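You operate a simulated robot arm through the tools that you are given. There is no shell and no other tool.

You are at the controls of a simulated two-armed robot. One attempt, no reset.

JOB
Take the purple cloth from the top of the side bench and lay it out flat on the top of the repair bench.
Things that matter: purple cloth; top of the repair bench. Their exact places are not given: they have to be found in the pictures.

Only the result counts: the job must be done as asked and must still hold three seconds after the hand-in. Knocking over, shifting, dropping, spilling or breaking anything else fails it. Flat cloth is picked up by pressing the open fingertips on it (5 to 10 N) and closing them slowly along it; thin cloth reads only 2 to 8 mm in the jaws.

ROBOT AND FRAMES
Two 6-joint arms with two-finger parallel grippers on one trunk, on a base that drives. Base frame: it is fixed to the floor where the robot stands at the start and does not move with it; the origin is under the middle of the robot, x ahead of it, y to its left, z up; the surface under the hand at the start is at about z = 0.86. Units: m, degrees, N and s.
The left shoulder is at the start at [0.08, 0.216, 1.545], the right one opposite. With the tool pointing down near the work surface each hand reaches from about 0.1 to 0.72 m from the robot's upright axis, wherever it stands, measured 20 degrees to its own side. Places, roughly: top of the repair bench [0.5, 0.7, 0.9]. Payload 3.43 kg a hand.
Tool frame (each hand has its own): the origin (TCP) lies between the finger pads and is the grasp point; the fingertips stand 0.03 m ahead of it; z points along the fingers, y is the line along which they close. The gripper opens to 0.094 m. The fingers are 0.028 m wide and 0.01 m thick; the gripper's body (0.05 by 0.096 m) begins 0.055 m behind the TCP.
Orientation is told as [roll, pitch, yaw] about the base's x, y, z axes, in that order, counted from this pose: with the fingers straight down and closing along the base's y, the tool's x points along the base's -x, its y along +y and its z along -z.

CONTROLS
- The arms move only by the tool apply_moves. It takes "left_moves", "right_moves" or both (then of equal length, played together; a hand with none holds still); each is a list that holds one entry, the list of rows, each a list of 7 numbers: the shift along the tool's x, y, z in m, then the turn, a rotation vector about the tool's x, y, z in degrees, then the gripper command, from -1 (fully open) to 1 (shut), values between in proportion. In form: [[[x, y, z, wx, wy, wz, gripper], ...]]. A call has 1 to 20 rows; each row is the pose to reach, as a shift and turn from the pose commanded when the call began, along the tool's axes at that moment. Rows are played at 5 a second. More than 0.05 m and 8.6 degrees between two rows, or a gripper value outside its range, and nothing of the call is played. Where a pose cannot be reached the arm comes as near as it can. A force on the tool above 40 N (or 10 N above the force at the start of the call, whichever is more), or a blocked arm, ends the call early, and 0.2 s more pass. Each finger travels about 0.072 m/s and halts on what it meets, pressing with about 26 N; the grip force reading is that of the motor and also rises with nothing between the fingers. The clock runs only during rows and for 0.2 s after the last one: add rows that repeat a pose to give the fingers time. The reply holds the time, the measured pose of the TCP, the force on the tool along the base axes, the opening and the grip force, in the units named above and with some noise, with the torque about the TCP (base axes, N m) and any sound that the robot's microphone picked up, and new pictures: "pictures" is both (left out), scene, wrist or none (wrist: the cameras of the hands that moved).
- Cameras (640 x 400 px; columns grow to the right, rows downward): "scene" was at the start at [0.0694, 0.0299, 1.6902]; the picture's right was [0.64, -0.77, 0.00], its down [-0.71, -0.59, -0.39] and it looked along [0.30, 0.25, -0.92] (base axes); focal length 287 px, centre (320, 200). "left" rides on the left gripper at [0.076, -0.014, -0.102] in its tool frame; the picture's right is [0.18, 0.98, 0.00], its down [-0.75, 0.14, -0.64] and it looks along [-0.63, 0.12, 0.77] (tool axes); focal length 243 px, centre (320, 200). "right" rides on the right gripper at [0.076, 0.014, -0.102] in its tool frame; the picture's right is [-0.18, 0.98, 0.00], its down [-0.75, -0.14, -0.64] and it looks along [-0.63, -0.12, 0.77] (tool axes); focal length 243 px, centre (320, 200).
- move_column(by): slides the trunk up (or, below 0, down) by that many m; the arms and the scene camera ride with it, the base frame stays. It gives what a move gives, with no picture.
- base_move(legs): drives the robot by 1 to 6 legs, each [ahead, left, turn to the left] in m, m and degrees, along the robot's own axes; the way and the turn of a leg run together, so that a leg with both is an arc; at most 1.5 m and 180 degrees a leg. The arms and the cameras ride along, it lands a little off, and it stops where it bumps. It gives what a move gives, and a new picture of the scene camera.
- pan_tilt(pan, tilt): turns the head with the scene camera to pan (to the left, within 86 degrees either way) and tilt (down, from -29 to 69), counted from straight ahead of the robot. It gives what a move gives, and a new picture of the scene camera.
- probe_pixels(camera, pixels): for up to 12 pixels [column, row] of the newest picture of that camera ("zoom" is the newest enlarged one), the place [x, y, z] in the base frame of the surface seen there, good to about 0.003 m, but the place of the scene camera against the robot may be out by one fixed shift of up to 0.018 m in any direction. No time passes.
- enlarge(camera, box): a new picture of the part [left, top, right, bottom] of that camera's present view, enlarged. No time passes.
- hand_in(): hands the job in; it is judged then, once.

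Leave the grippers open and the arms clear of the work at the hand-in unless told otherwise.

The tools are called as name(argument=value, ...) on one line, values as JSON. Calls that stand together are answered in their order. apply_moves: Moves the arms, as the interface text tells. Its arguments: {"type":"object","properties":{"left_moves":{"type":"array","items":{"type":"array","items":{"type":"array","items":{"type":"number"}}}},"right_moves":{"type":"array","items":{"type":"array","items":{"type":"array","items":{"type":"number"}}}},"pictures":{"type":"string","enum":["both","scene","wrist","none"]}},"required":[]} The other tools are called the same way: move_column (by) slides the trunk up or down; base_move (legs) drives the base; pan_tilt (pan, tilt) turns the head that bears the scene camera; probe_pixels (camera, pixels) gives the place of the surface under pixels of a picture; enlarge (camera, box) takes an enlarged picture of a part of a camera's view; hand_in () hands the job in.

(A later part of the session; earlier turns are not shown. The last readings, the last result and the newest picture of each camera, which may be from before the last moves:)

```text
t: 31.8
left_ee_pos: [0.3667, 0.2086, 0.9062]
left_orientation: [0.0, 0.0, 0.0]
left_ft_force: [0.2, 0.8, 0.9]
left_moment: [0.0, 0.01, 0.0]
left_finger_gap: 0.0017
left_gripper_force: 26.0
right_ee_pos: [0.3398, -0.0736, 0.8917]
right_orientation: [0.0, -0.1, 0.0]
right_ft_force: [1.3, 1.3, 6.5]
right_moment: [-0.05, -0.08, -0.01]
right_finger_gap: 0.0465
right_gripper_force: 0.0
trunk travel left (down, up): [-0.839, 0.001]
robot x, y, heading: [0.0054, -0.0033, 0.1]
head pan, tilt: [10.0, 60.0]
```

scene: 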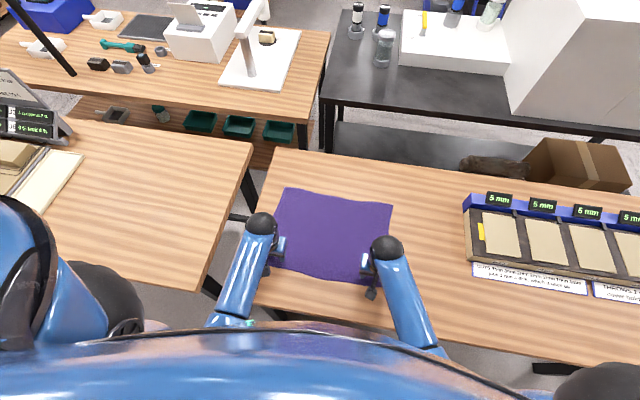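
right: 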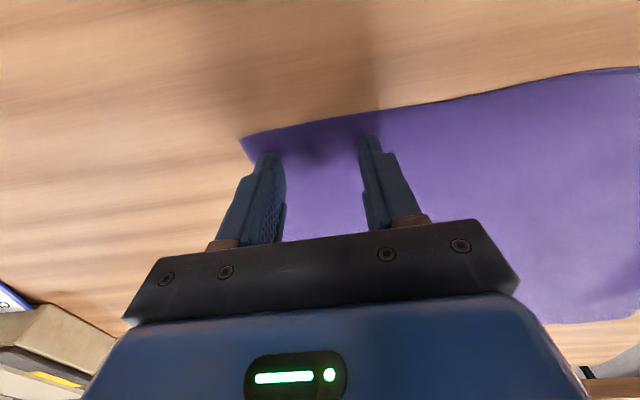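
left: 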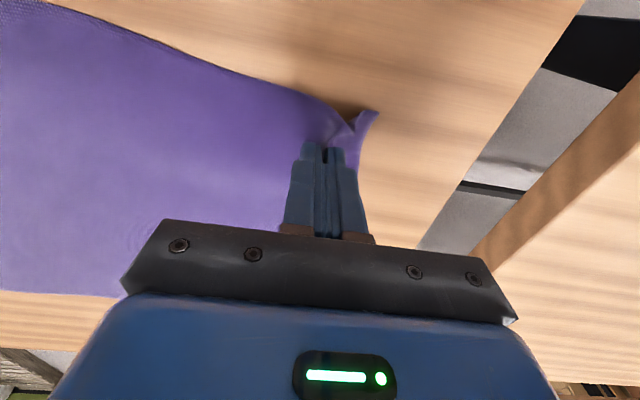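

That reads 6.5 N. Left gripped well at about 13–15 N, so I'll press 0.4 mm more and close partway.

apply_moves(right_moves=[[[0, 0, 0.0004, 0, 0, 0, 0], [0, 0, 0.0004, 0, 0, 0, 0], [0, 0, 0.0004, 0, 0, 0, 0.06], [0, 0, 0.0004, 0, 0, 0, 0.12], [0, 0, 0.0004, 0, 0, 0, 0.18], [0, 0, 0.0004, 0, 0, 0, 0.24], [0, 0, 0.0004, 0, 0, 0, 0.3]]], pictures="wrist")

```text
t: 33.4
left_ee_pos: [0.3659, 0.2096, 0.9075]
left_orientation: [-0.1, -0.1, 0.0]
left_ft_force: [-0.6, -3.4, -0.6]
left_moment: [-0.1, 0.0, -0.01]
left_finger_gap: 0.0017
left_gripper_force: 25.9
right_ee_pos: [0.3399, -0.0734, 0.8905]
right_orientation: [0.0, -0.1, -0.1]
right_ft_force: [0.4, 2.0, 20.4]
right_moment: [-0.09, 0.03, -0.01]
right_finger_gap: 0.0338
right_gripper_force: 0.9
trunk travel left (down, up): [-0.839, 0.001]
robot x, y, heading: [-0.0027, 0.0001, -0.2]
head pan, tilt: [10.0, 60.0]
```

right: 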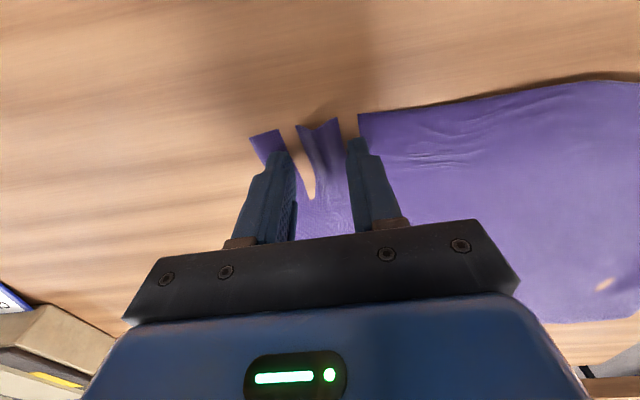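

A ruck is forming between the right fingers at 20 N. I'll ease up very slightly and keep closing.

apply_moves(right_moves=[[[0, 0, -0.0003, 0, 0, 0, 0.36], [0, 0, -0.0003, 0, 0, 0, 0.42], [0, 0, -0.0003, 0, 0, 0, 0.48], [0, 0, -0.0003, 0, 0, 0, 0.54], [0, 0, -0.0003, 0, 0, 0, 0.6], [0, 0, -0.0003, 0, 0, 0, 0.66], [0, 0, -0.0003, 0, 0, 0, 0.72], [0, 0, -0.0003, 0, 0, 0, 0.78], [0, 0, -0.0003, 0, 0, 0, 0.84], [0, 0, -0.0003, 0, 0, 0, 0.9], [0, 0, -0.0003, 0, 0, 0, 0.95], [0, 0, -0.0003, 0, 0, 0, 1], [0, 0, -0.0003, 0, 0, 0, 1], [0, 0, -0.0003, 0, 0, 0, 1]]], pictures="wrist")

enlarge(camera="right", box=[220, 60, 480, 240])

```text
t: 36.4
left_ee_pos: [0.3648, 0.208, 0.9073]
left_orientation: [0.0, -0.1, 0.0]
left_ft_force: [0.0, -4.2, -0.2]
left_moment: [-0.15, 0.0, 0.11]
left_finger_gap: 0.0021
left_gripper_force: 26.4
right_ee_pos: [0.3403, -0.0745, 0.8912]
right_orientation: [0.1, -0.2, 0.1]
right_ft_force: [4.3, -1.8, 34.7]
right_moment: [-0.01, 0.12, 0.04]
right_finger_gap: 0.0
right_gripper_force: 25.9
trunk travel left (down, up): [-0.839, 0.001]
robot x, y, heading: [0.0013, -0.0014, 0.1]
head pan, tilt: [10.0, 60.0]
```

right: 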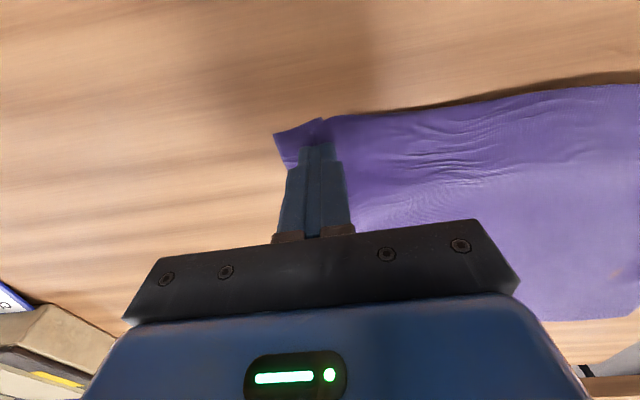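

```text
2.22 times, centred on (350, 150) of right
```

zoom: 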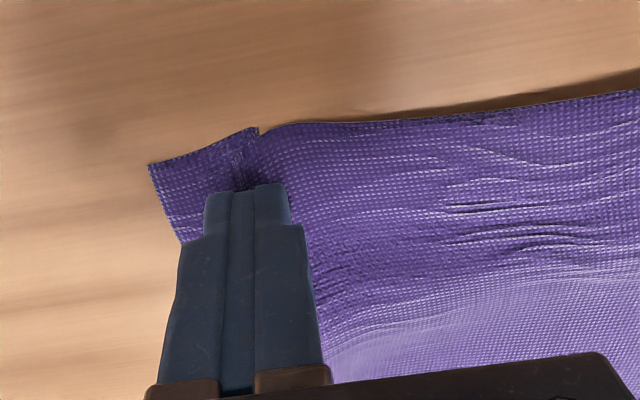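

The right jaws read 0.0 again. I'll lift 12 mm to see whether anything is held.

apply_moves(right_moves=[[[0, 0, -0.004, 0, 0, 0, 1], [0, 0, -0.008, 0, 0, 0, 1], [0, 0, -0.012, 0, 0, 0, 1], [0, 0, -0.02, 0, 0, 0, 1], [0, 0, -0.03, 0, 0, 0, 1]]], pictures="wrist")

```text
t: 37.6
left_ee_pos: [0.3674, 0.2092, 0.905]
left_orientation: [0.0, 0.0, 0.0]
left_ft_force: [1.1, 0.3, 0.6]
left_moment: [0.0, -0.02, 0.03]
left_finger_gap: 0.0021
left_gripper_force: 25.8
right_ee_pos: [0.3396, -0.0747, 0.9192]
right_orientation: [0.0, -0.1, 0.1]
right_ft_force: [0.5, 0.4, 0.6]
right_moment: [-0.03, -0.01, 0.03]
right_finger_gap: 0.0
right_gripper_force: 25.8
trunk travel left (down, up): [-0.839, 0.001]
robot x, y, heading: [0.001, 0.0, -0.3]
head pan, tilt: [10.0, 60.0]
```

right: 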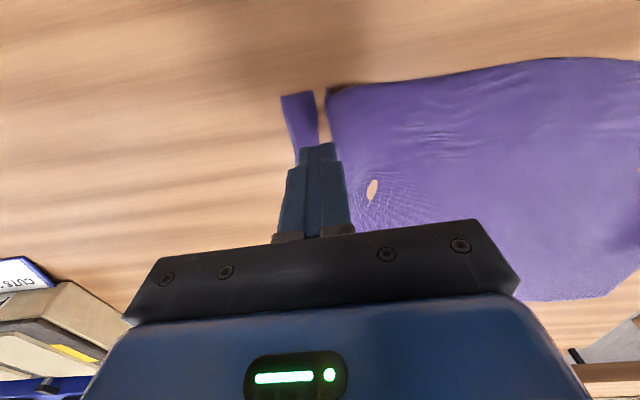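

It's still not held. I'll raise the right hand, open it and look at the cloth.

apply_moves(right_moves=[[[0, 0, -0.02, 0, 0, 0, 0.5], [0, 0, -0.04, 0, 0, 0, 0], [0, 0, -0.05, 0, 0, 0, 0], [0, 0, -0.05, 0, 0, 0, 0], [0, 0, -0.05, 0, 0, 0, 0]]], pictures="both")

enlarge(camera="scene", box=[220, 160, 460, 310])

```text
t: 38.8
left_ee_pos: [0.3668, 0.2093, 0.9054]
left_orientation: [0.0, 0.0, 0.0]
left_ft_force: [0.4, 0.1, 0.7]
left_moment: [0.04, -0.01, -0.03]
left_finger_gap: 0.0022
left_gripper_force: 25.7
right_ee_pos: [0.3391, -0.0756, 0.9716]
right_orientation: [0.1, -0.1, 0.0]
right_ft_force: [0.1, 0.3, -0.2]
right_moment: [-0.03, 0.04, 0.0]
right_finger_gap: 0.0471
right_gripper_force: 0.0
trunk travel left (down, up): [-0.839, 0.001]
robot x, y, heading: [0.0011, 0.0005, -0.1]
head pan, tilt: [10.0, 60.0]
```

scene: 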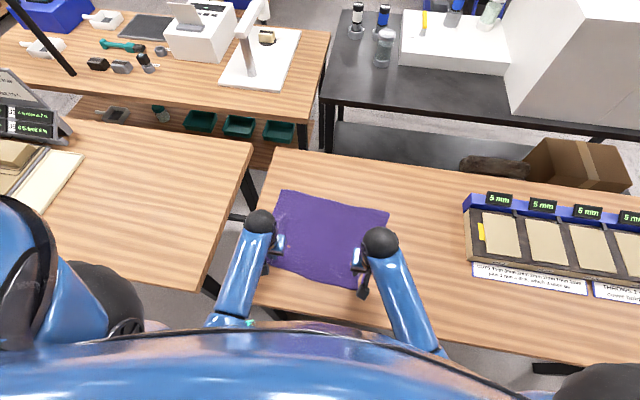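
right: 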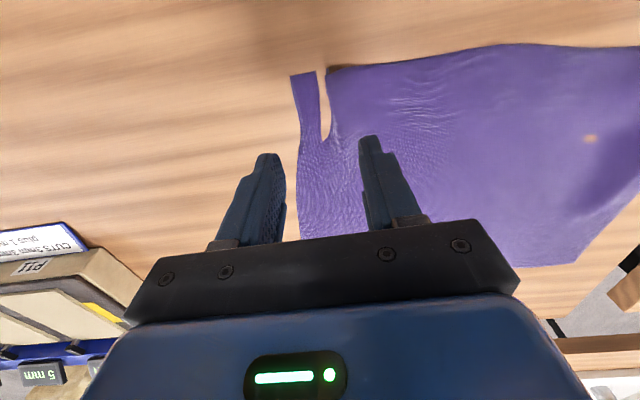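

```text
2.67 times, centred on (340, 235) of scene
```

zoom: 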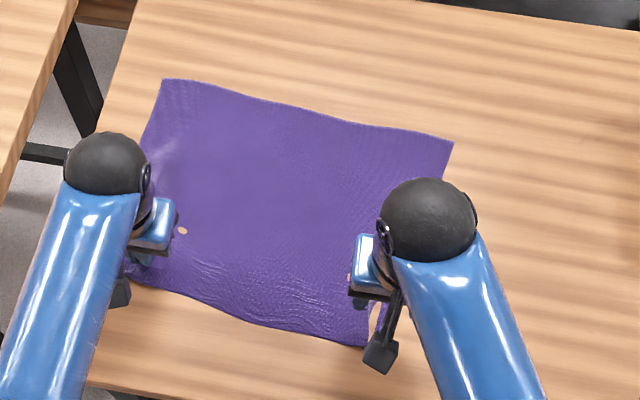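

The cloth is rumpled along the near edge, with a crease at the right corner. I'll pull the left hand gently left by 45 mm to straighten that edge, then retry the right hand.

apply_moves(left_moves=[[[0, 0.01, 0.003, 0, 0, 0, 1], [0, 0.02, 0.006, 0, 0, 0, 1], [0, 0.03, 0.006, 0, 0, 0, 1], [0, 0.04, 0.006, 0, 0, 0, 1], [0, 0.045, 0.006, 0, 0, 0, 1], [0, 0.045, 0.006, 0, 0, 0, 1]]], right_moves=[[[0, 0, 0, 0, 0, 0, 0], [0, 0, 0, 0, 0, 0, 0], [0, 0, 0, 0, 0, 0, 0], [0, 0, 0, 0, 0, 0, 0], [0, 0, 0, 0, 0, 0, 0], [0, 0, 0, 0, 0, 0, 0]]], pictures="both")

enlarge(camera="right", box=[220, 20, 640, 280])

```text
t: 40.2
left_ee_pos: [0.3649, 0.2529, 0.9014]
left_orientation: [0.0, 0.0, 0.0]
left_ft_force: [-0.8, -0.1, -0.2]
left_moment: [-0.02, -0.03, -0.02]
left_finger_gap: 0.0021
left_gripper_force: 26.2
right_ee_pos: [0.3383, -0.076, 0.9712]
right_orientation: [0.0, 0.0, 0.0]
right_ft_force: [0.1, -0.5, -0.5]
right_moment: [0.0, -0.02, 0.0]
right_finger_gap: 0.047
right_gripper_force: 0.1
trunk travel left (down, up): [-0.839, 0.001]
robot x, y, heading: [-0.0035, -0.0062, 0.1]
head pan, tilt: [10.0, 60.0]
```

scene: 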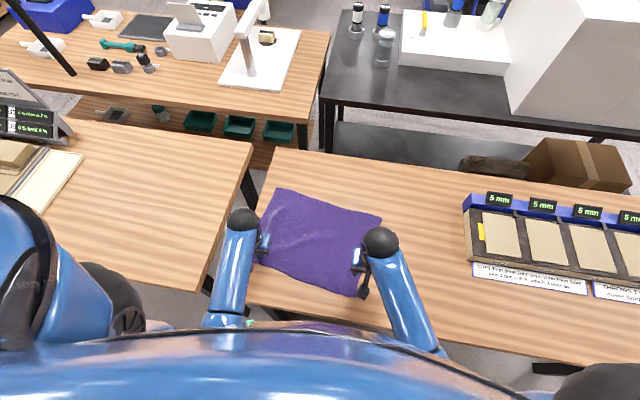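
right: 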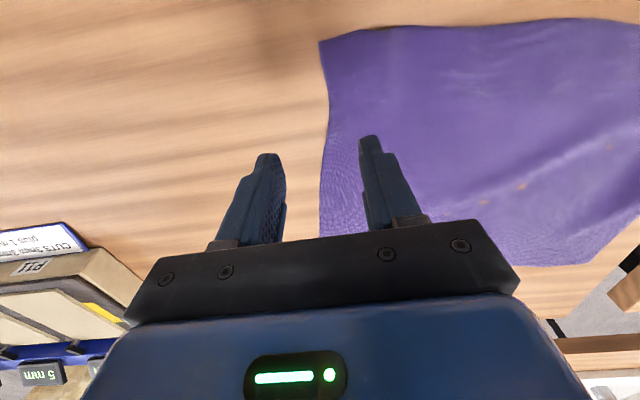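
left: 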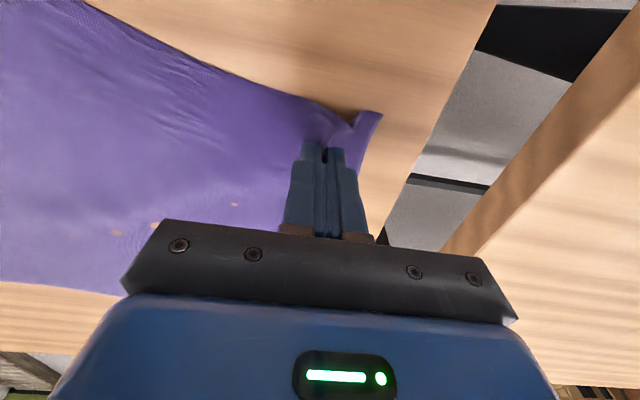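

```text
1.52 times, centred on (430, 150) of right
```

zoom: 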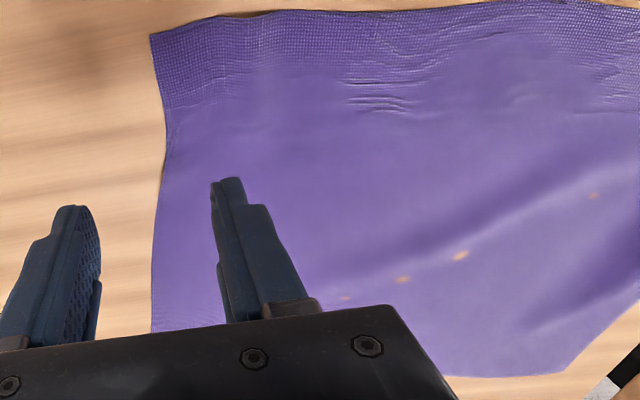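

The right corner is now clean, at (320,41) in the right picture. I'll probe it.

probe_pixels(camera="right", pixels=[[322, 43], [360, 33], [420, 28], [329, 90], [323, 150], [300, 60], [500, 25]])

```text
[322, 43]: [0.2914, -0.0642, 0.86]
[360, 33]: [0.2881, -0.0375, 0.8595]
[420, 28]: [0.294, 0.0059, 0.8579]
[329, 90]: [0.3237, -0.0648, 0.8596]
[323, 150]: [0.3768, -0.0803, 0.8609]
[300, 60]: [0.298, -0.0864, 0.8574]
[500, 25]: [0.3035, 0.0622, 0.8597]
```

The corner is at (0.291, −0.064). I'll position the right hand at (0.311, −0.022), about 4 mm above contact.

apply_moves(right_moves=[[[0.009, 0.018, 0.0, 0, 0, 0, 0], [0.018, 0.036, 0.01, 0, 0, 0, 0], [0.027, 0.054, 0.025, 0, 0, 0, 0], [0.027, 0.054, 0.045, 0, 0, 0, 0], [0.027, 0.054, 0.062, 0, 0, 0, 0], [0.027, 0.054, 0.075, 0, 0, 0, 0], [0.027, 0.054, 0.076, 0, 0, 0, 0], [0.027, 0.054, 0.076, 0, 0, 0, 0]]], pictures="wrist")

```text
t: 42.0
left_ee_pos: [0.3663, 0.2526, 0.9025]
left_orientation: [-0.1, 0.0, -0.1]
left_ft_force: [0.6, -0.6, 0.4]
left_moment: [-0.04, 0.03, 0.0]
left_finger_gap: 0.0021
left_gripper_force: 25.9
right_ee_pos: [0.3121, -0.02, 0.8948]
right_orientation: [0.0, 0.0, 0.0]
right_ft_force: [0.4, -0.8, -0.2]
right_moment: [-0.03, -0.01, 0.0]
right_finger_gap: 0.0471
right_gripper_force: 0.2
trunk travel left (down, up): [-0.839, 0.001]
robot x, y, heading: [-0.0029, 0.001, 0.1]
head pan, tilt: [10.0, 60.0]
```

right: 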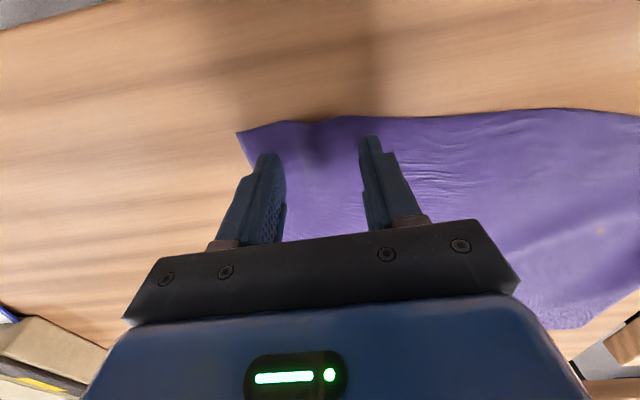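

The right hand is well placed. Now I'll press down, checking the force.

apply_moves(right_moves=[[[0, 0, 0.0015, 0, 0, 0, 0], [0, 0, 0.003, 0, 0, 0, 0], [0, 0, 0.004, 0, 0, 0, 0], [0, 0, 0.004, 0, 0, 0, 0], [0, 0, 0.004, 0, 0, 0, 0]]], pictures="none")

```text
t: 43.2
left_ee_pos: [0.3663, 0.2531, 0.9016]
left_orientation: [0.0, -0.1, 0.0]
left_ft_force: [0.1, -0.1, -1.0]
left_moment: [0.01, -0.01, 0.01]
left_finger_gap: 0.002
left_gripper_force: 26.4
right_ee_pos: [0.3125, -0.0209, 0.8906]
right_orientation: [0.0, -0.1, 0.1]
right_ft_force: [1.7, -0.2, 4.9]
right_moment: [-0.05, -0.03, 0.01]
right_finger_gap: 0.0468
right_gripper_force: 0.0
trunk travel left (down, up): [-0.839, 0.001]
robot x, y, heading: [0.0007, -0.0003, 0.0]
head pan, tilt: [10.0, 60.0]
```

It reads 4.9 N. I'll press 0.3 mm more and close a little, slowly.

apply_moves(right_moves=[[[0, 0, 0.0003, 0, 0, 0, 0], [0, 0, 0.0003, 0, 0, 0, 0], [0, 0, 0.0003, 0, 0, 0, 0.04], [0, 0, 0.0003, 0, 0, 0, 0.08], [0, 0, 0.0003, 0, 0, 0, 0.12], [0, 0, 0.0003, 0, 0, 0, 0.16], [0, 0, 0.0003, 0, 0, 0, 0.2]]], pictures="wrist")

enlarge(camera="right", box=[200, 60, 460, 240])

```text
t: 44.8
left_ee_pos: [0.3644, 0.2513, 0.9011]
left_orientation: [0.0, -0.2, 0.0]
left_ft_force: [0.9, -0.9, -0.9]
left_moment: [-0.02, 0.01, -0.02]
left_finger_gap: 0.002
left_gripper_force: 26.0
right_ee_pos: [0.3123, -0.0201, 0.8905]
right_orientation: [0.2, -0.1, 0.0]
right_ft_force: [1.2, -1.5, 28.1]
right_moment: [-0.31, 0.13, 0.01]
right_finger_gap: 0.0383
right_gripper_force: 1.5
trunk travel left (down, up): [-0.839, 0.001]
robot x, y, heading: [-0.0021, 0.0021, -0.1]
head pan, tilt: [10.0, 60.0]
```

right: 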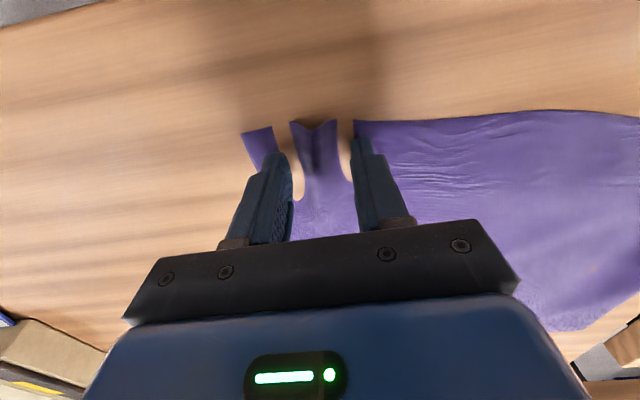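

```text
2.22 times, centred on (330, 150) of right
```

zoom: 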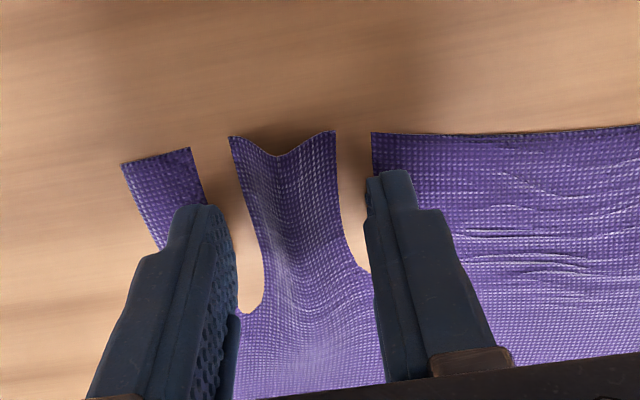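

A ruck is rising between the fingers, but the force climbed to 28 N. I'll ease up 0.8 mm and keep closing slowly.

apply_moves(right_moves=[[[0, 0, -0.0008, 0, 0, 0, 0.2], [0, 0, -0.0008, 0, 0, 0, 0.2], [0, 0, -0.0008, 0, 0, 0, 0.25], [0, 0, -0.0008, 0, 0, 0, 0.3], [0, 0, -0.0008, 0, 0, 0, 0.35], [0, 0, -0.0008, 0, 0, 0, 0.4]]], pictures="wrist")

enlarge(camera="right", box=[200, 60, 460, 240])

```text
t: 46.2
left_ee_pos: [0.3649, 0.2527, 0.9014]
left_orientation: [0.0, -0.1, 0.1]
left_ft_force: [-1.9, -1.8, -0.4]
left_moment: [-0.1, 0.03, 0.03]
left_finger_gap: 0.0021
left_gripper_force: 26.1
right_ee_pos: [0.3128, -0.0193, 0.8916]
right_orientation: [0.0, -0.1, 0.0]
right_ft_force: [-0.4, 3.1, 17.2]
right_moment: [0.02, 0.08, -0.05]
right_finger_gap: 0.0293
right_gripper_force: 1.1
trunk travel left (down, up): [-0.839, 0.001]
robot x, y, heading: [0.0015, -0.0002, -0.1]
head pan, tilt: [10.0, 60.0]
```

right: 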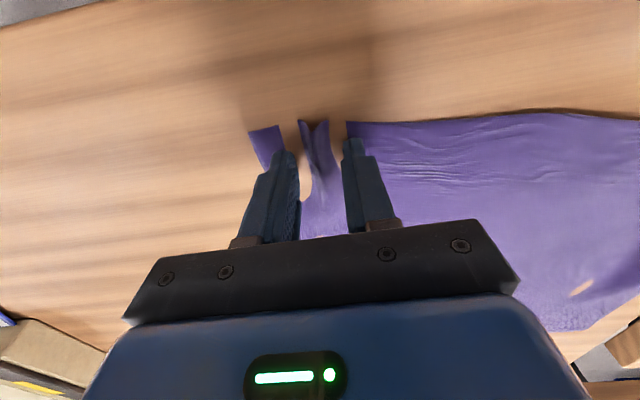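

```text
2.22 times, centred on (330, 150) of right
```

zoom: 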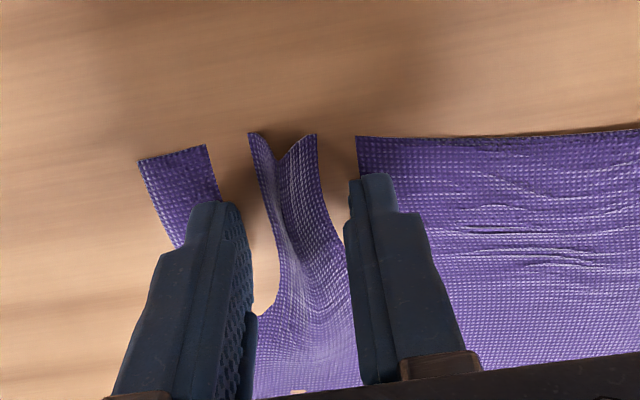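

The ruck is standing up between the fingers. I'll keep closing with slightly less pressure.

apply_moves(right_moves=[[[0, 0, -0.0002, 0, 0, 0, 0.45], [0, 0, -0.0002, 0, 0, 0, 0.5], [0, 0, -0.0002, 0, 0, 0, 0.55], [0, 0, -0.0002, 0, 0, 0, 0.6], [0, 0, -0.0002, 0, 0, 0, 0.65], [0, 0, -0.0002, 0, 0, 0, 0.7]]], pictures="wrist")

enlarge(camera="right", box=[200, 60, 460, 240])

```text
t: 47.6
left_ee_pos: [0.3657, 0.2528, 0.9018]
left_orientation: [0.0, 0.0, -0.1]
left_ft_force: [-0.5, -3.6, -0.5]
left_moment: [-0.16, 0.02, -0.01]
left_finger_gap: 0.0021
left_gripper_force: 25.9
right_ee_pos: [0.3131, -0.0191, 0.8901]
right_orientation: [0.0, 0.0, -0.1]
right_ft_force: [-0.5, 4.9, 10.9]
right_moment: [0.08, 0.03, 0.02]
right_finger_gap: 0.0149
right_gripper_force: 0.1
trunk travel left (down, up): [-0.839, 0.001]
robot x, y, heading: [-0.0009, -0.0033, 0.2]
head pan, tilt: [10.0, 60.0]
```

right: 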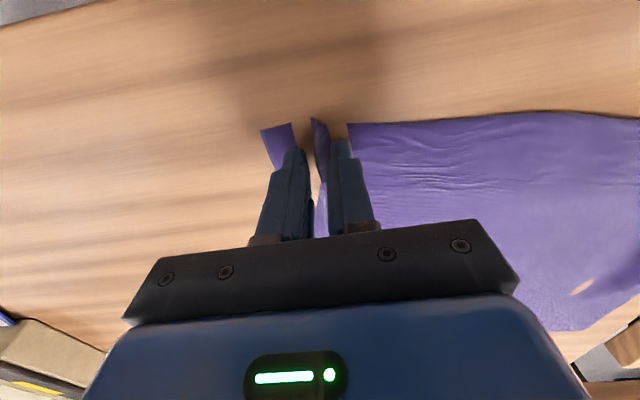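

```text
2.22 times, centred on (330, 150) of right
```

zoom: 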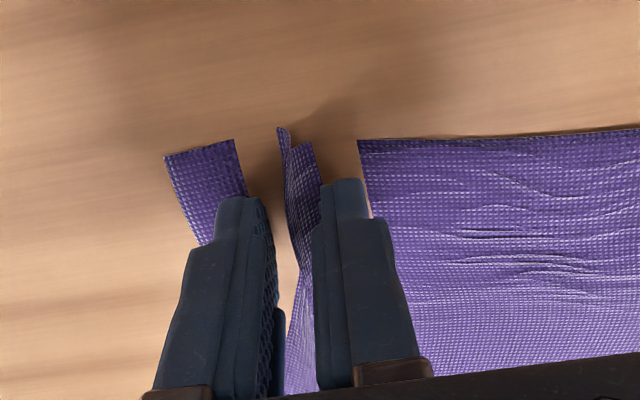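

The ruck is nearly pinched, but the cloth between the hands is taut, with about 4 N on the left hand. I'll slacken it by moving the left hand 20 mm right while closing the rest of the way.

apply_moves(right_moves=[[[0, 0, 0, 0, 0, 0, 0.7], [0, 0, 0, 0, 0, 0, 0.7], [0, 0, 0, 0, 0, 0, 0.75], [0, 0, 0, 0, 0, 0, 0.8], [0, 0, 0, 0, 0, 0, 0.85], [0, 0, 0, 0, 0, 0, 0.9], [0, 0, 0, 0, 0, 0, 0.95], [0, 0, 0, 0, 0, 0, 1], [0, 0, 0, 0, 0, 0, 1], [0, 0, 0, 0, 0, 0, 1]]], left_moves=[[[0, -0.01, 0, 0, 0, 0, 1], [0, -0.02, 0, 0, 0, 0, 1], [0, -0.02, 0, 0, 0, 0, 1], [0, -0.02, 0, 0, 0, 0, 1], [0, -0.02, 0, 0, 0, 0, 1], [0, -0.02, 0, 0, 0, 0, 1], [0, -0.02, 0, 0, 0, 0, 1], [0, -0.02, 0, 0, 0, 0, 1], [0, -0.02, 0, 0, 0, 0, 1], [0, -0.02, 0, 0, 0, 0, 1]]], pictures="wrist")

enlarge(camera="right", box=[200, 60, 460, 240])

```text
t: 49.8
left_ee_pos: [0.3656, 0.2332, 0.9027]
left_orientation: [0.0, -0.1, 0.0]
left_ft_force: [0.4, -0.8, -0.1]
left_moment: [-0.02, -0.03, -0.02]
left_finger_gap: 0.0023
left_gripper_force: 25.6
right_ee_pos: [0.3117, -0.021, 0.8919]
right_orientation: [0.0, 0.0, 0.0]
right_ft_force: [-0.7, 1.0, 8.4]
right_moment: [-0.01, 0.07, 0.01]
right_finger_gap: 0.0021
right_gripper_force: 25.7
trunk travel left (down, up): [-0.839, 0.001]
robot x, y, heading: [-0.0001, 0.0006, 0.1]
head pan, tilt: [10.0, 60.0]
```

right: 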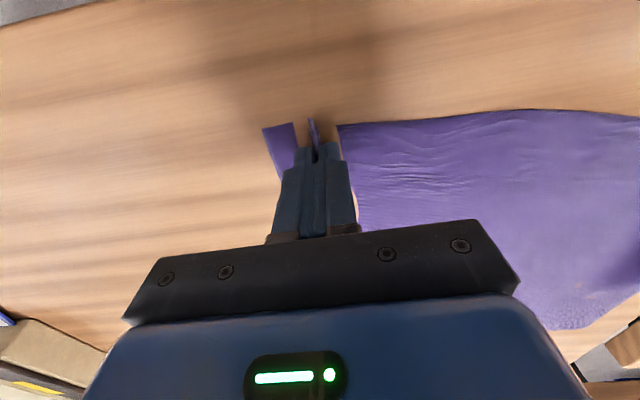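
left: 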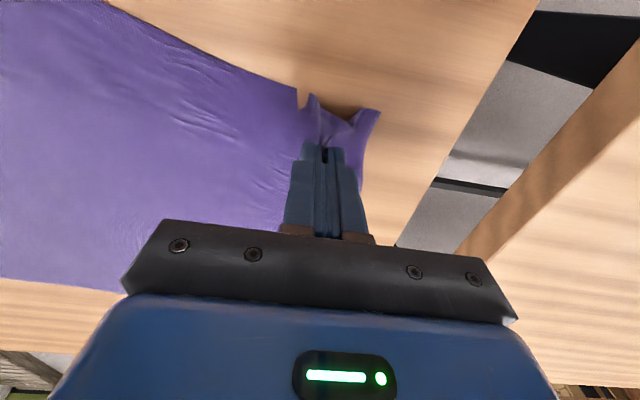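

```text
2.22 times, centred on (330, 150) of right
```

zoom: 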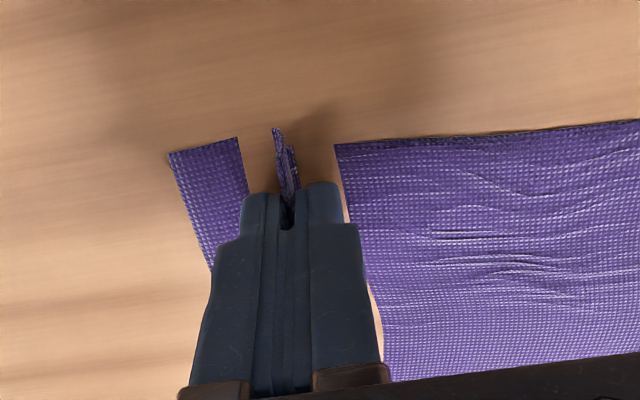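

The right gap is 2.1 mm and the ruck is clamped, so both hands hold the cloth. I'll lift both gently by about 6 cm and check.

apply_moves(right_moves=[[[0, 0, -0.01, 0, 0, 0, 1], [-0.01, 0, -0.025, 0, 0, 0, 1], [-0.02, 0, -0.04, 0, 0, 0, 1], [-0.03, 0, -0.055, 0, 0, 0, 1], [-0.04, 0, -0.07, 0, 0, 0, 1], [-0.04, 0, -0.07, 0, 0, 0, 1]]], left_moves=[[[0, 0, -0.01, 0, 0, 0, 1], [0, 0, -0.022, 0, 0, 0, 1], [0, 0, -0.034, 0, 0, 0, 1], [0, 0, -0.046, 0, 0, 0, 1], [0, 0, -0.06, 0, 0, 0, 1], [0, 0, -0.06, 0, 0, 0, 1]]], pictures="both")

```text
t: 51.2
left_ee_pos: [0.3674, 0.2312, 0.9629]
left_orientation: [0.0, 0.0, 0.0]
left_ft_force: [-0.1, 0.0, 0.8]
left_moment: [-0.02, -0.01, -0.01]
left_finger_gap: 0.0019
left_gripper_force: 25.8
right_ee_pos: [0.3543, -0.0212, 0.9614]
right_orientation: [0.0, 0.0, 0.0]
right_ft_force: [0.0, -0.4, 0.6]
right_moment: [0.0, 0.02, 0.0]
right_finger_gap: 0.0022
right_gripper_force: 26.4
trunk travel left (down, up): [-0.839, 0.001]
robot x, y, heading: [0.0019, -0.0004, 0.2]
head pan, tilt: [10.0, 60.0]
```

scene: 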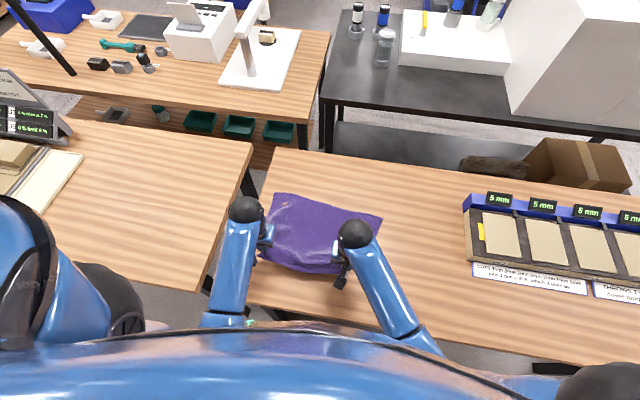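
right: 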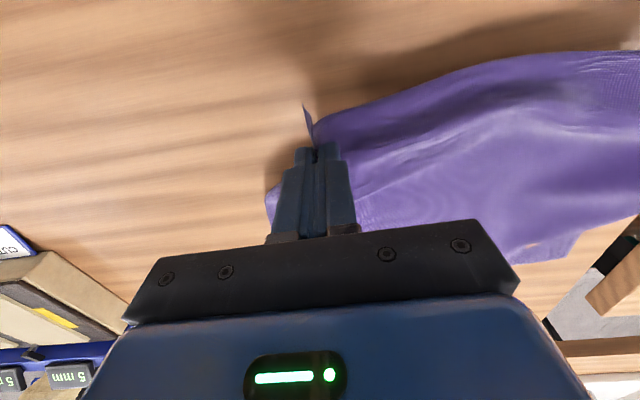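
left: 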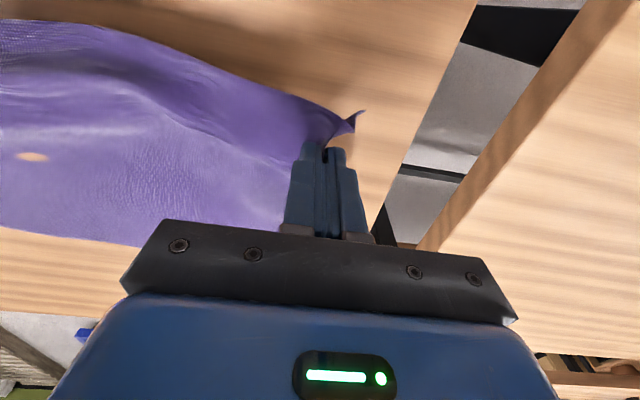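

Both corners lift together. Next I'll raise the hands up and forward to about x=0.69, z=1.2, spreading them to 0.29 m apart so the cloth hangs open.

apply_moves(left_moves=[[[-0.032, 0.002, -0.024, 0, 0, 0, 1], [-0.063, 0.004, -0.047, 0, 0, 0, 1], [-0.098, 0.006, -0.062, 0, 0, 0, 1], [-0.133, 0.008, -0.077, 0, 0, 0, 1], [-0.168, 0.01, -0.097, 0, 0, 0, 1], [-0.203, 0.012, -0.117, 0, 0, 0, 1], [-0.233, 0.012, -0.142, 0, 0, 0, 1], [-0.263, 0.012, -0.167, 0, 0, 0, 1], [-0.283, 0.012, -0.187, 0, 0, 0, 1], [-0.303, 0.012, -0.207, 0, 0, 0, 1], [-0.313, 0.012, -0.227, 0, 0, 0, 1], [-0.323, 0.012, -0.247, 0, 0, 0, 1], [-0.323, 0.012, -0.247, 0, 0, 0, 1]]], right_moves=[[[-0.034, -0.004, -0.025, 0, 0, 0, 1], [-0.067, -0.008, -0.048, 0, 0, 0, 1], [-0.102, -0.012, -0.063, 0, 0, 0, 1], [-0.139, -0.016, -0.079, 0, 0, 0, 1], [-0.175, -0.02, -0.099, 0, 0, 0, 1], [-0.212, -0.024, -0.119, 0, 0, 0, 1], [-0.243, -0.025, -0.144, 0, 0, 0, 1], [-0.275, -0.025, -0.169, 0, 0, 0, 1], [-0.296, -0.025, -0.189, 0, 0, 0, 1], [-0.316, -0.025, -0.209, 0, 0, 0, 1], [-0.326, -0.025, -0.229, 0, 0, 0, 1], [-0.336, -0.025, -0.249, 0, 0, 0, 1], [-0.336, -0.025, -0.249, 0, 0, 0, 1]]], pictures="both")

```text
t: 52.7
left_ee_pos: [0.5776, 0.2393, 1.0827]
left_orientation: [-0.8, 0.2, -0.9]
left_ft_force: [1.4, -20.5, 0.7]
left_moment: [-0.68, -0.02, 0.13]
left_finger_gap: 0.0018
left_gripper_force: 26.4
right_ee_pos: [0.574, -0.0382, 1.0861]
right_orientation: [0.8, 0.0, 0.8]
right_ft_force: [-0.4, 20.5, -0.1]
right_moment: [0.66, 0.04, 0.1]
right_finger_gap: 0.0023
right_gripper_force: 25.9
trunk travel left (down, up): [-0.839, 0.001]
robot x, y, heading: [-0.0003, 0.0022, -0.1]
head pan, tilt: [10.0, 60.0]
stopped in row 7 (left hand): the force on the tool passed its limit at 41 N (the readings are from after the stop); the commanded pose is now the measured one
```

scene: 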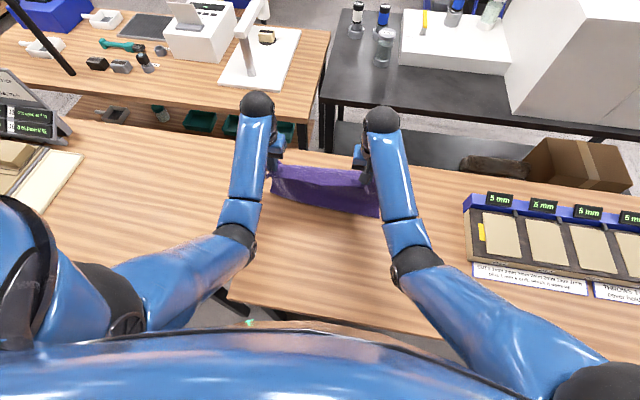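
right: 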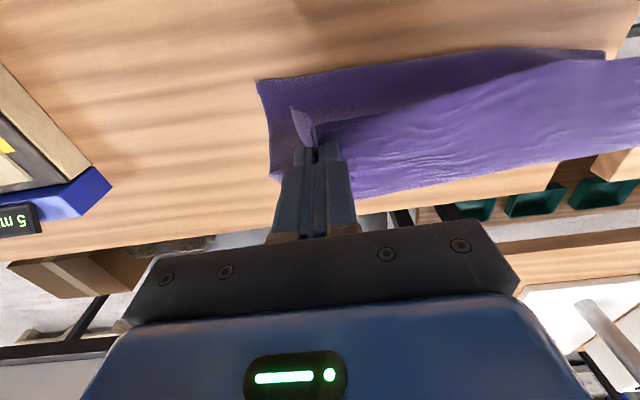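
left: 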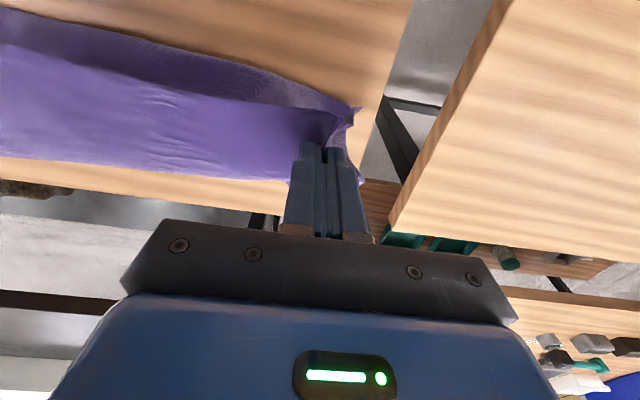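

The cloth became taut at 0.278 m separation and both grips still hold. I'll bring the hands 14 mm closer and keep raising.

apply_moves(left_moves=[[[0, -0.007, 0, 0, 0, 0, 1], [-0.03, -0.007, -0.025, 0, 0, 0, 1], [-0.06, -0.007, -0.05, 0, 0, 0, 1], [-0.085, -0.007, -0.08, 0, 0, 0, 1], [-0.1, -0.007, -0.105, 0, 0, 0, 1], [-0.11, -0.007, -0.125, 0, 0, 0, 1], [-0.11, -0.007, -0.125, 0, 0, 0, 1]]], right_moves=[[[0, 0.007, 0, 0, 0, 0, 1], [-0.03, 0.007, -0.025, 0, 0, 0, 1], [-0.06, 0.007, -0.05, 0, 0, 0, 1], [-0.085, 0.007, -0.08, 0, 0, 0, 1], [-0.1, 0.007, -0.105, 0, 0, 0, 1], [-0.11, 0.007, -0.125, 0, 0, 0, 1], [-0.11, 0.007, -0.125, 0, 0, 0, 1]]], pictures="both")

```text
t: 54.3
left_ee_pos: [0.6923, 0.2346, 1.2076]
left_orientation: [-0.5, 0.0, -0.6]
left_ft_force: [-1.1, -2.9, -0.2]
left_moment: [-0.11, 0.03, 0.01]
left_finger_gap: 0.0021
left_gripper_force: 26.0
left hand out of reach, approached as far as the arm can: row 6, 7
right_ee_pos: [0.6823, -0.0351, 1.2126]
right_orientation: [0.5, 0.0, 0.6]
right_ft_force: [0.5, 4.0, -0.6]
right_moment: [0.09, -0.02, 0.01]
right_finger_gap: 0.0021
right_gripper_force: 25.9
trunk travel left (down, up): [-0.839, 0.001]
robot x, y, heading: [0.0005, 0.0011, -0.0]
head pan, tilt: [10.0, 60.0]
```

scene: 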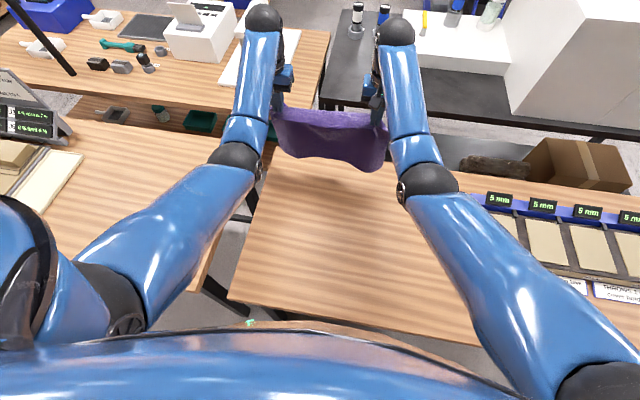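
right: 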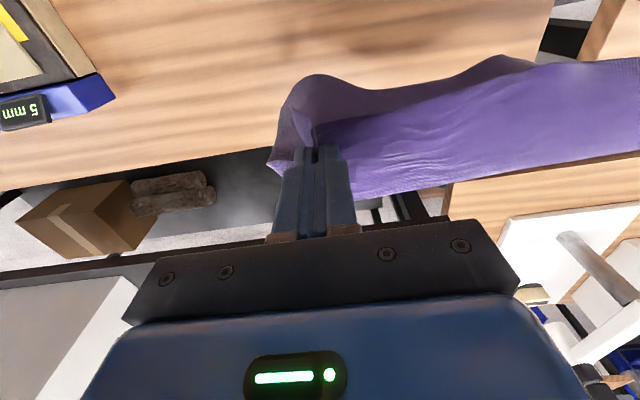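
left: 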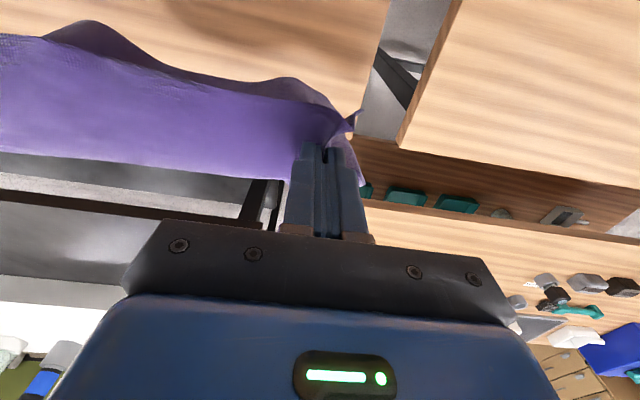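

The cloth hangs open from both hands at z≈1.21. Before driving, I'll check how low its bottom edge hangs and look left for obstacles.

probe_pixels(camera="right", pixels=[[320, 80], [360, 95], [430, 82], [500, 60], [420, 140]])

probe_pixels(camera="left", pixels=[[80, 30], [150, 55], [220, 80], [290, 85], [30, 40]])

pan_tilt(pan=86, tilt=25)

pan_tilt(pan=45, tilt=50)

```text
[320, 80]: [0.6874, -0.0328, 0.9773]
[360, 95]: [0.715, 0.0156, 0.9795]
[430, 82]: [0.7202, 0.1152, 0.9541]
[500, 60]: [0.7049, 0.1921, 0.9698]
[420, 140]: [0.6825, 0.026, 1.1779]
```

```text
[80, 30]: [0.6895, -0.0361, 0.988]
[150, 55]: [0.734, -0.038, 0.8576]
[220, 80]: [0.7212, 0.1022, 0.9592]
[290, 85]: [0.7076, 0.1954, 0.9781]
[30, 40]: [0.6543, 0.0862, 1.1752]
```

```text
t: 55.8
left_ee_pos: [0.6898, 0.2346, 1.2073]
left_orientation: [-0.5, -0.1, -0.5]
left_ft_force: [-0.9, -3.6, 0.5]
left_moment: [-0.1, -0.01, 0.04]
left_finger_gap: 0.0019
left_gripper_force: 25.9
right_ee_pos: [0.6815, -0.0349, 1.212]
right_orientation: [0.5, -0.1, 0.6]
right_ft_force: [-0.1, 2.5, -0.6]
right_moment: [0.11, -0.02, 0.06]
right_finger_gap: 0.0019
right_gripper_force: 25.6
trunk travel left (down, up): [-0.839, 0.001]
robot x, y, heading: [-0.003, -0.0003, 0.1]
head pan, tilt: [85.9, 25.0]
```

scene: 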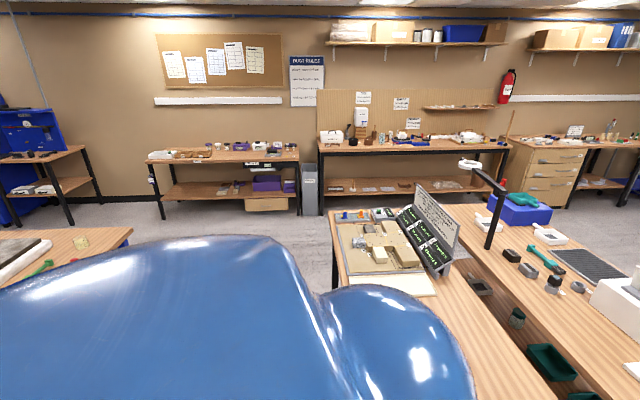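

```text
t: 56.9
left_ee_pos: [0.6921, 0.235, 1.2076]
left_orientation: [-0.6, 0.0, -0.5]
left_ft_force: [-0.3, -4.7, 0.1]
left_moment: [-0.09, 0.0, 0.02]
left_finger_gap: 0.0019
left_gripper_force: 25.7
right_ee_pos: [0.6816, -0.0348, 1.2114]
right_orientation: [0.5, -0.1, 0.5]
right_ft_force: [0.2, 3.9, 1.0]
right_moment: [0.11, 0.01, 0.03]
right_finger_gap: 0.0019
right_gripper_force: 25.9
trunk travel left (down, up): [-0.839, 0.001]
robot x, y, heading: [-0.0013, 0.0023, -0.1]
head pan, tilt: [45.0, 50.0]
```

scene: 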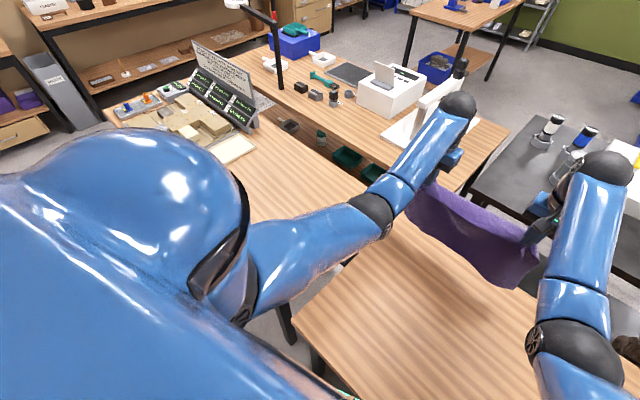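

The floor to the left is clear. There is a bench well behind on the left and a third bench ahead carrying a white press and a lamp pole. I'll probe those, the panel and the left elbow for clearance.

probe_pixels(camera="scene", pixels=[[425, 110], [437, 92], [458, 105], [278, 60], [272, 15], [250, 85], [196, 42], [300, 125], [380, 205], [240, 150], [290, 320], [505, 125]])

```text
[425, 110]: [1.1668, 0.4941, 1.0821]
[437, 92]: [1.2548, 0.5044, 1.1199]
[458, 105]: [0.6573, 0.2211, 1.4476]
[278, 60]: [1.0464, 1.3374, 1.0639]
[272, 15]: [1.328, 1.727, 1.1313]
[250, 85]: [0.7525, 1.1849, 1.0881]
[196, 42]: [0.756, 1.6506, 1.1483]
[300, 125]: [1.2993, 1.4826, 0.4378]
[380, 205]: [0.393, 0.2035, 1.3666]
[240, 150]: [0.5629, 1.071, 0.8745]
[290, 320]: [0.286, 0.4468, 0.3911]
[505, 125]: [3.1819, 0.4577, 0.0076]
```

The path is clear: the panel stands at y≥1.18 and the press at x≥1.17. A bench leg stands at x≈0.29, so I'll back up 0.1 m, drive left 0.61 m and then come forward 0.1 m.

base_move(legs=[[-0.1, 0, 0], [0, 0.3, 0], [0, 0.31, 0]])

```text
t: 61.4
left_ee_pos: [0.5928, 0.8518, 1.2093]
left_orientation: [-0.4, 0.0, -0.3]
left_ft_force: [0.6, -3.1, 0.1]
left_moment: [-0.11, 0.0, -0.01]
left_finger_gap: 0.0023
left_gripper_force: 26.7
right_ee_pos: [0.5842, 0.5806, 1.2103]
right_orientation: [0.8, -0.1, 0.5]
right_ft_force: [0.6, 3.7, -0.1]
right_moment: [0.12, 0.02, 0.06]
right_finger_gap: 0.002
right_gripper_force: 25.9
trunk travel left (down, up): [-0.839, 0.001]
robot x, y, heading: [-0.0979, 0.6176, -0.0]
head pan, tilt: [45.0, 50.0]
```

scene: 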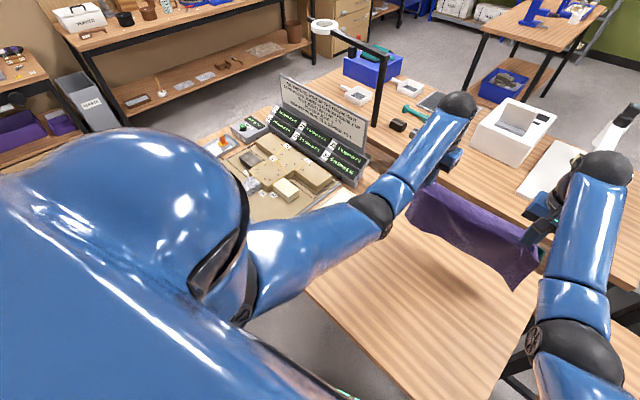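

The hands are now over the repair bench, centred at y≈0.716. I'll move forward 0.06 m and look at the bench from a better head angle.

base_move(legs=[[0.06, 0, 0]])

pan_tilt(pan=5, tilt=58)

```text
t: 62.4
left_ee_pos: [0.64, 0.8546, 1.2156]
left_orientation: [-0.5, -0.6, -0.5]
left_ft_force: [-0.1, -3.4, 0.1]
left_moment: [-0.11, -0.03, -0.02]
left_finger_gap: 0.0017
left_gripper_force: 25.9
right_ee_pos: [0.6312, 0.5846, 1.2188]
right_orientation: [0.6, -0.7, 0.5]
right_ft_force: [-0.7, 3.7, 1.1]
right_moment: [0.08, -0.05, -0.02]
right_finger_gap: 0.0017
right_gripper_force: 25.5
trunk travel left (down, up): [-0.839, 0.001]
robot x, y, heading: [-0.0391, 0.6178, 0.2]
head pan, tilt: [45.0, 50.0]
```

scene: 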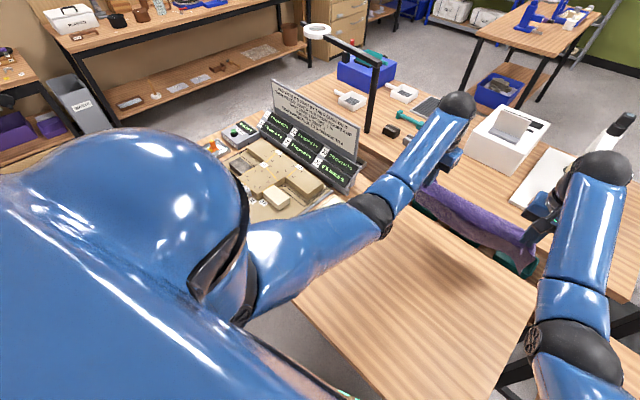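

```text
t: 63.4
left_ee_pos: [0.6543, 0.8521, 1.206]
left_orientation: [-0.5, 0.1, -0.5]
left_ft_force: [0.6, -2.6, -1.3]
left_moment: [-0.09, 0.03, -0.01]
left_finger_gap: 0.0018
left_gripper_force: 26.0
right_ee_pos: [0.6453, 0.5826, 1.2101]
right_orientation: [0.5, -0.1, 0.5]
right_ft_force: [0.3, 2.5, -0.9]
right_moment: [0.07, 0.02, 0.04]
right_finger_gap: 0.0021
right_gripper_force: 26.0
trunk travel left (down, up): [-0.839, 0.001]
robot x, y, heading: [-0.0372, 0.6167, -0.2]
head pan, tilt: [5.0, 58.0]
```

scene: 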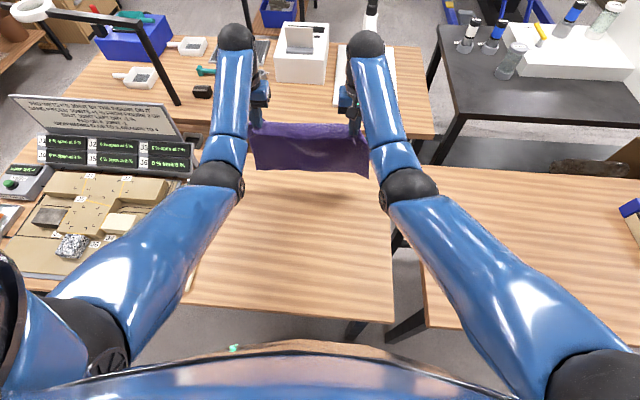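

I have a clear view of the free bench area between the model board, whose edge is at about column 195, and the bench's right edge at about column 395. I'll probe those limits.

probe_pixels(camera="scene", pixels=[[192, 240], [188, 290], [200, 270], [393, 235], [395, 318], [183, 303], [260, 165], [310, 172], [360, 175], [205, 200], [170, 200]])

```text
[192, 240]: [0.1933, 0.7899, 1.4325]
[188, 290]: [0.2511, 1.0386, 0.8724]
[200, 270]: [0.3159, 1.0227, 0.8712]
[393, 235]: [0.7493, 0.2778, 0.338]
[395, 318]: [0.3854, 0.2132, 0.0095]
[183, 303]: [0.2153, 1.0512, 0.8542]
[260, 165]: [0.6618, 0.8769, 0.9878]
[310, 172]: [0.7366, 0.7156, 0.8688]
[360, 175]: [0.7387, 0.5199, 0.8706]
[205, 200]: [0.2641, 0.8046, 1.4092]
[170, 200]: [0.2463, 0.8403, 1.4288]
```

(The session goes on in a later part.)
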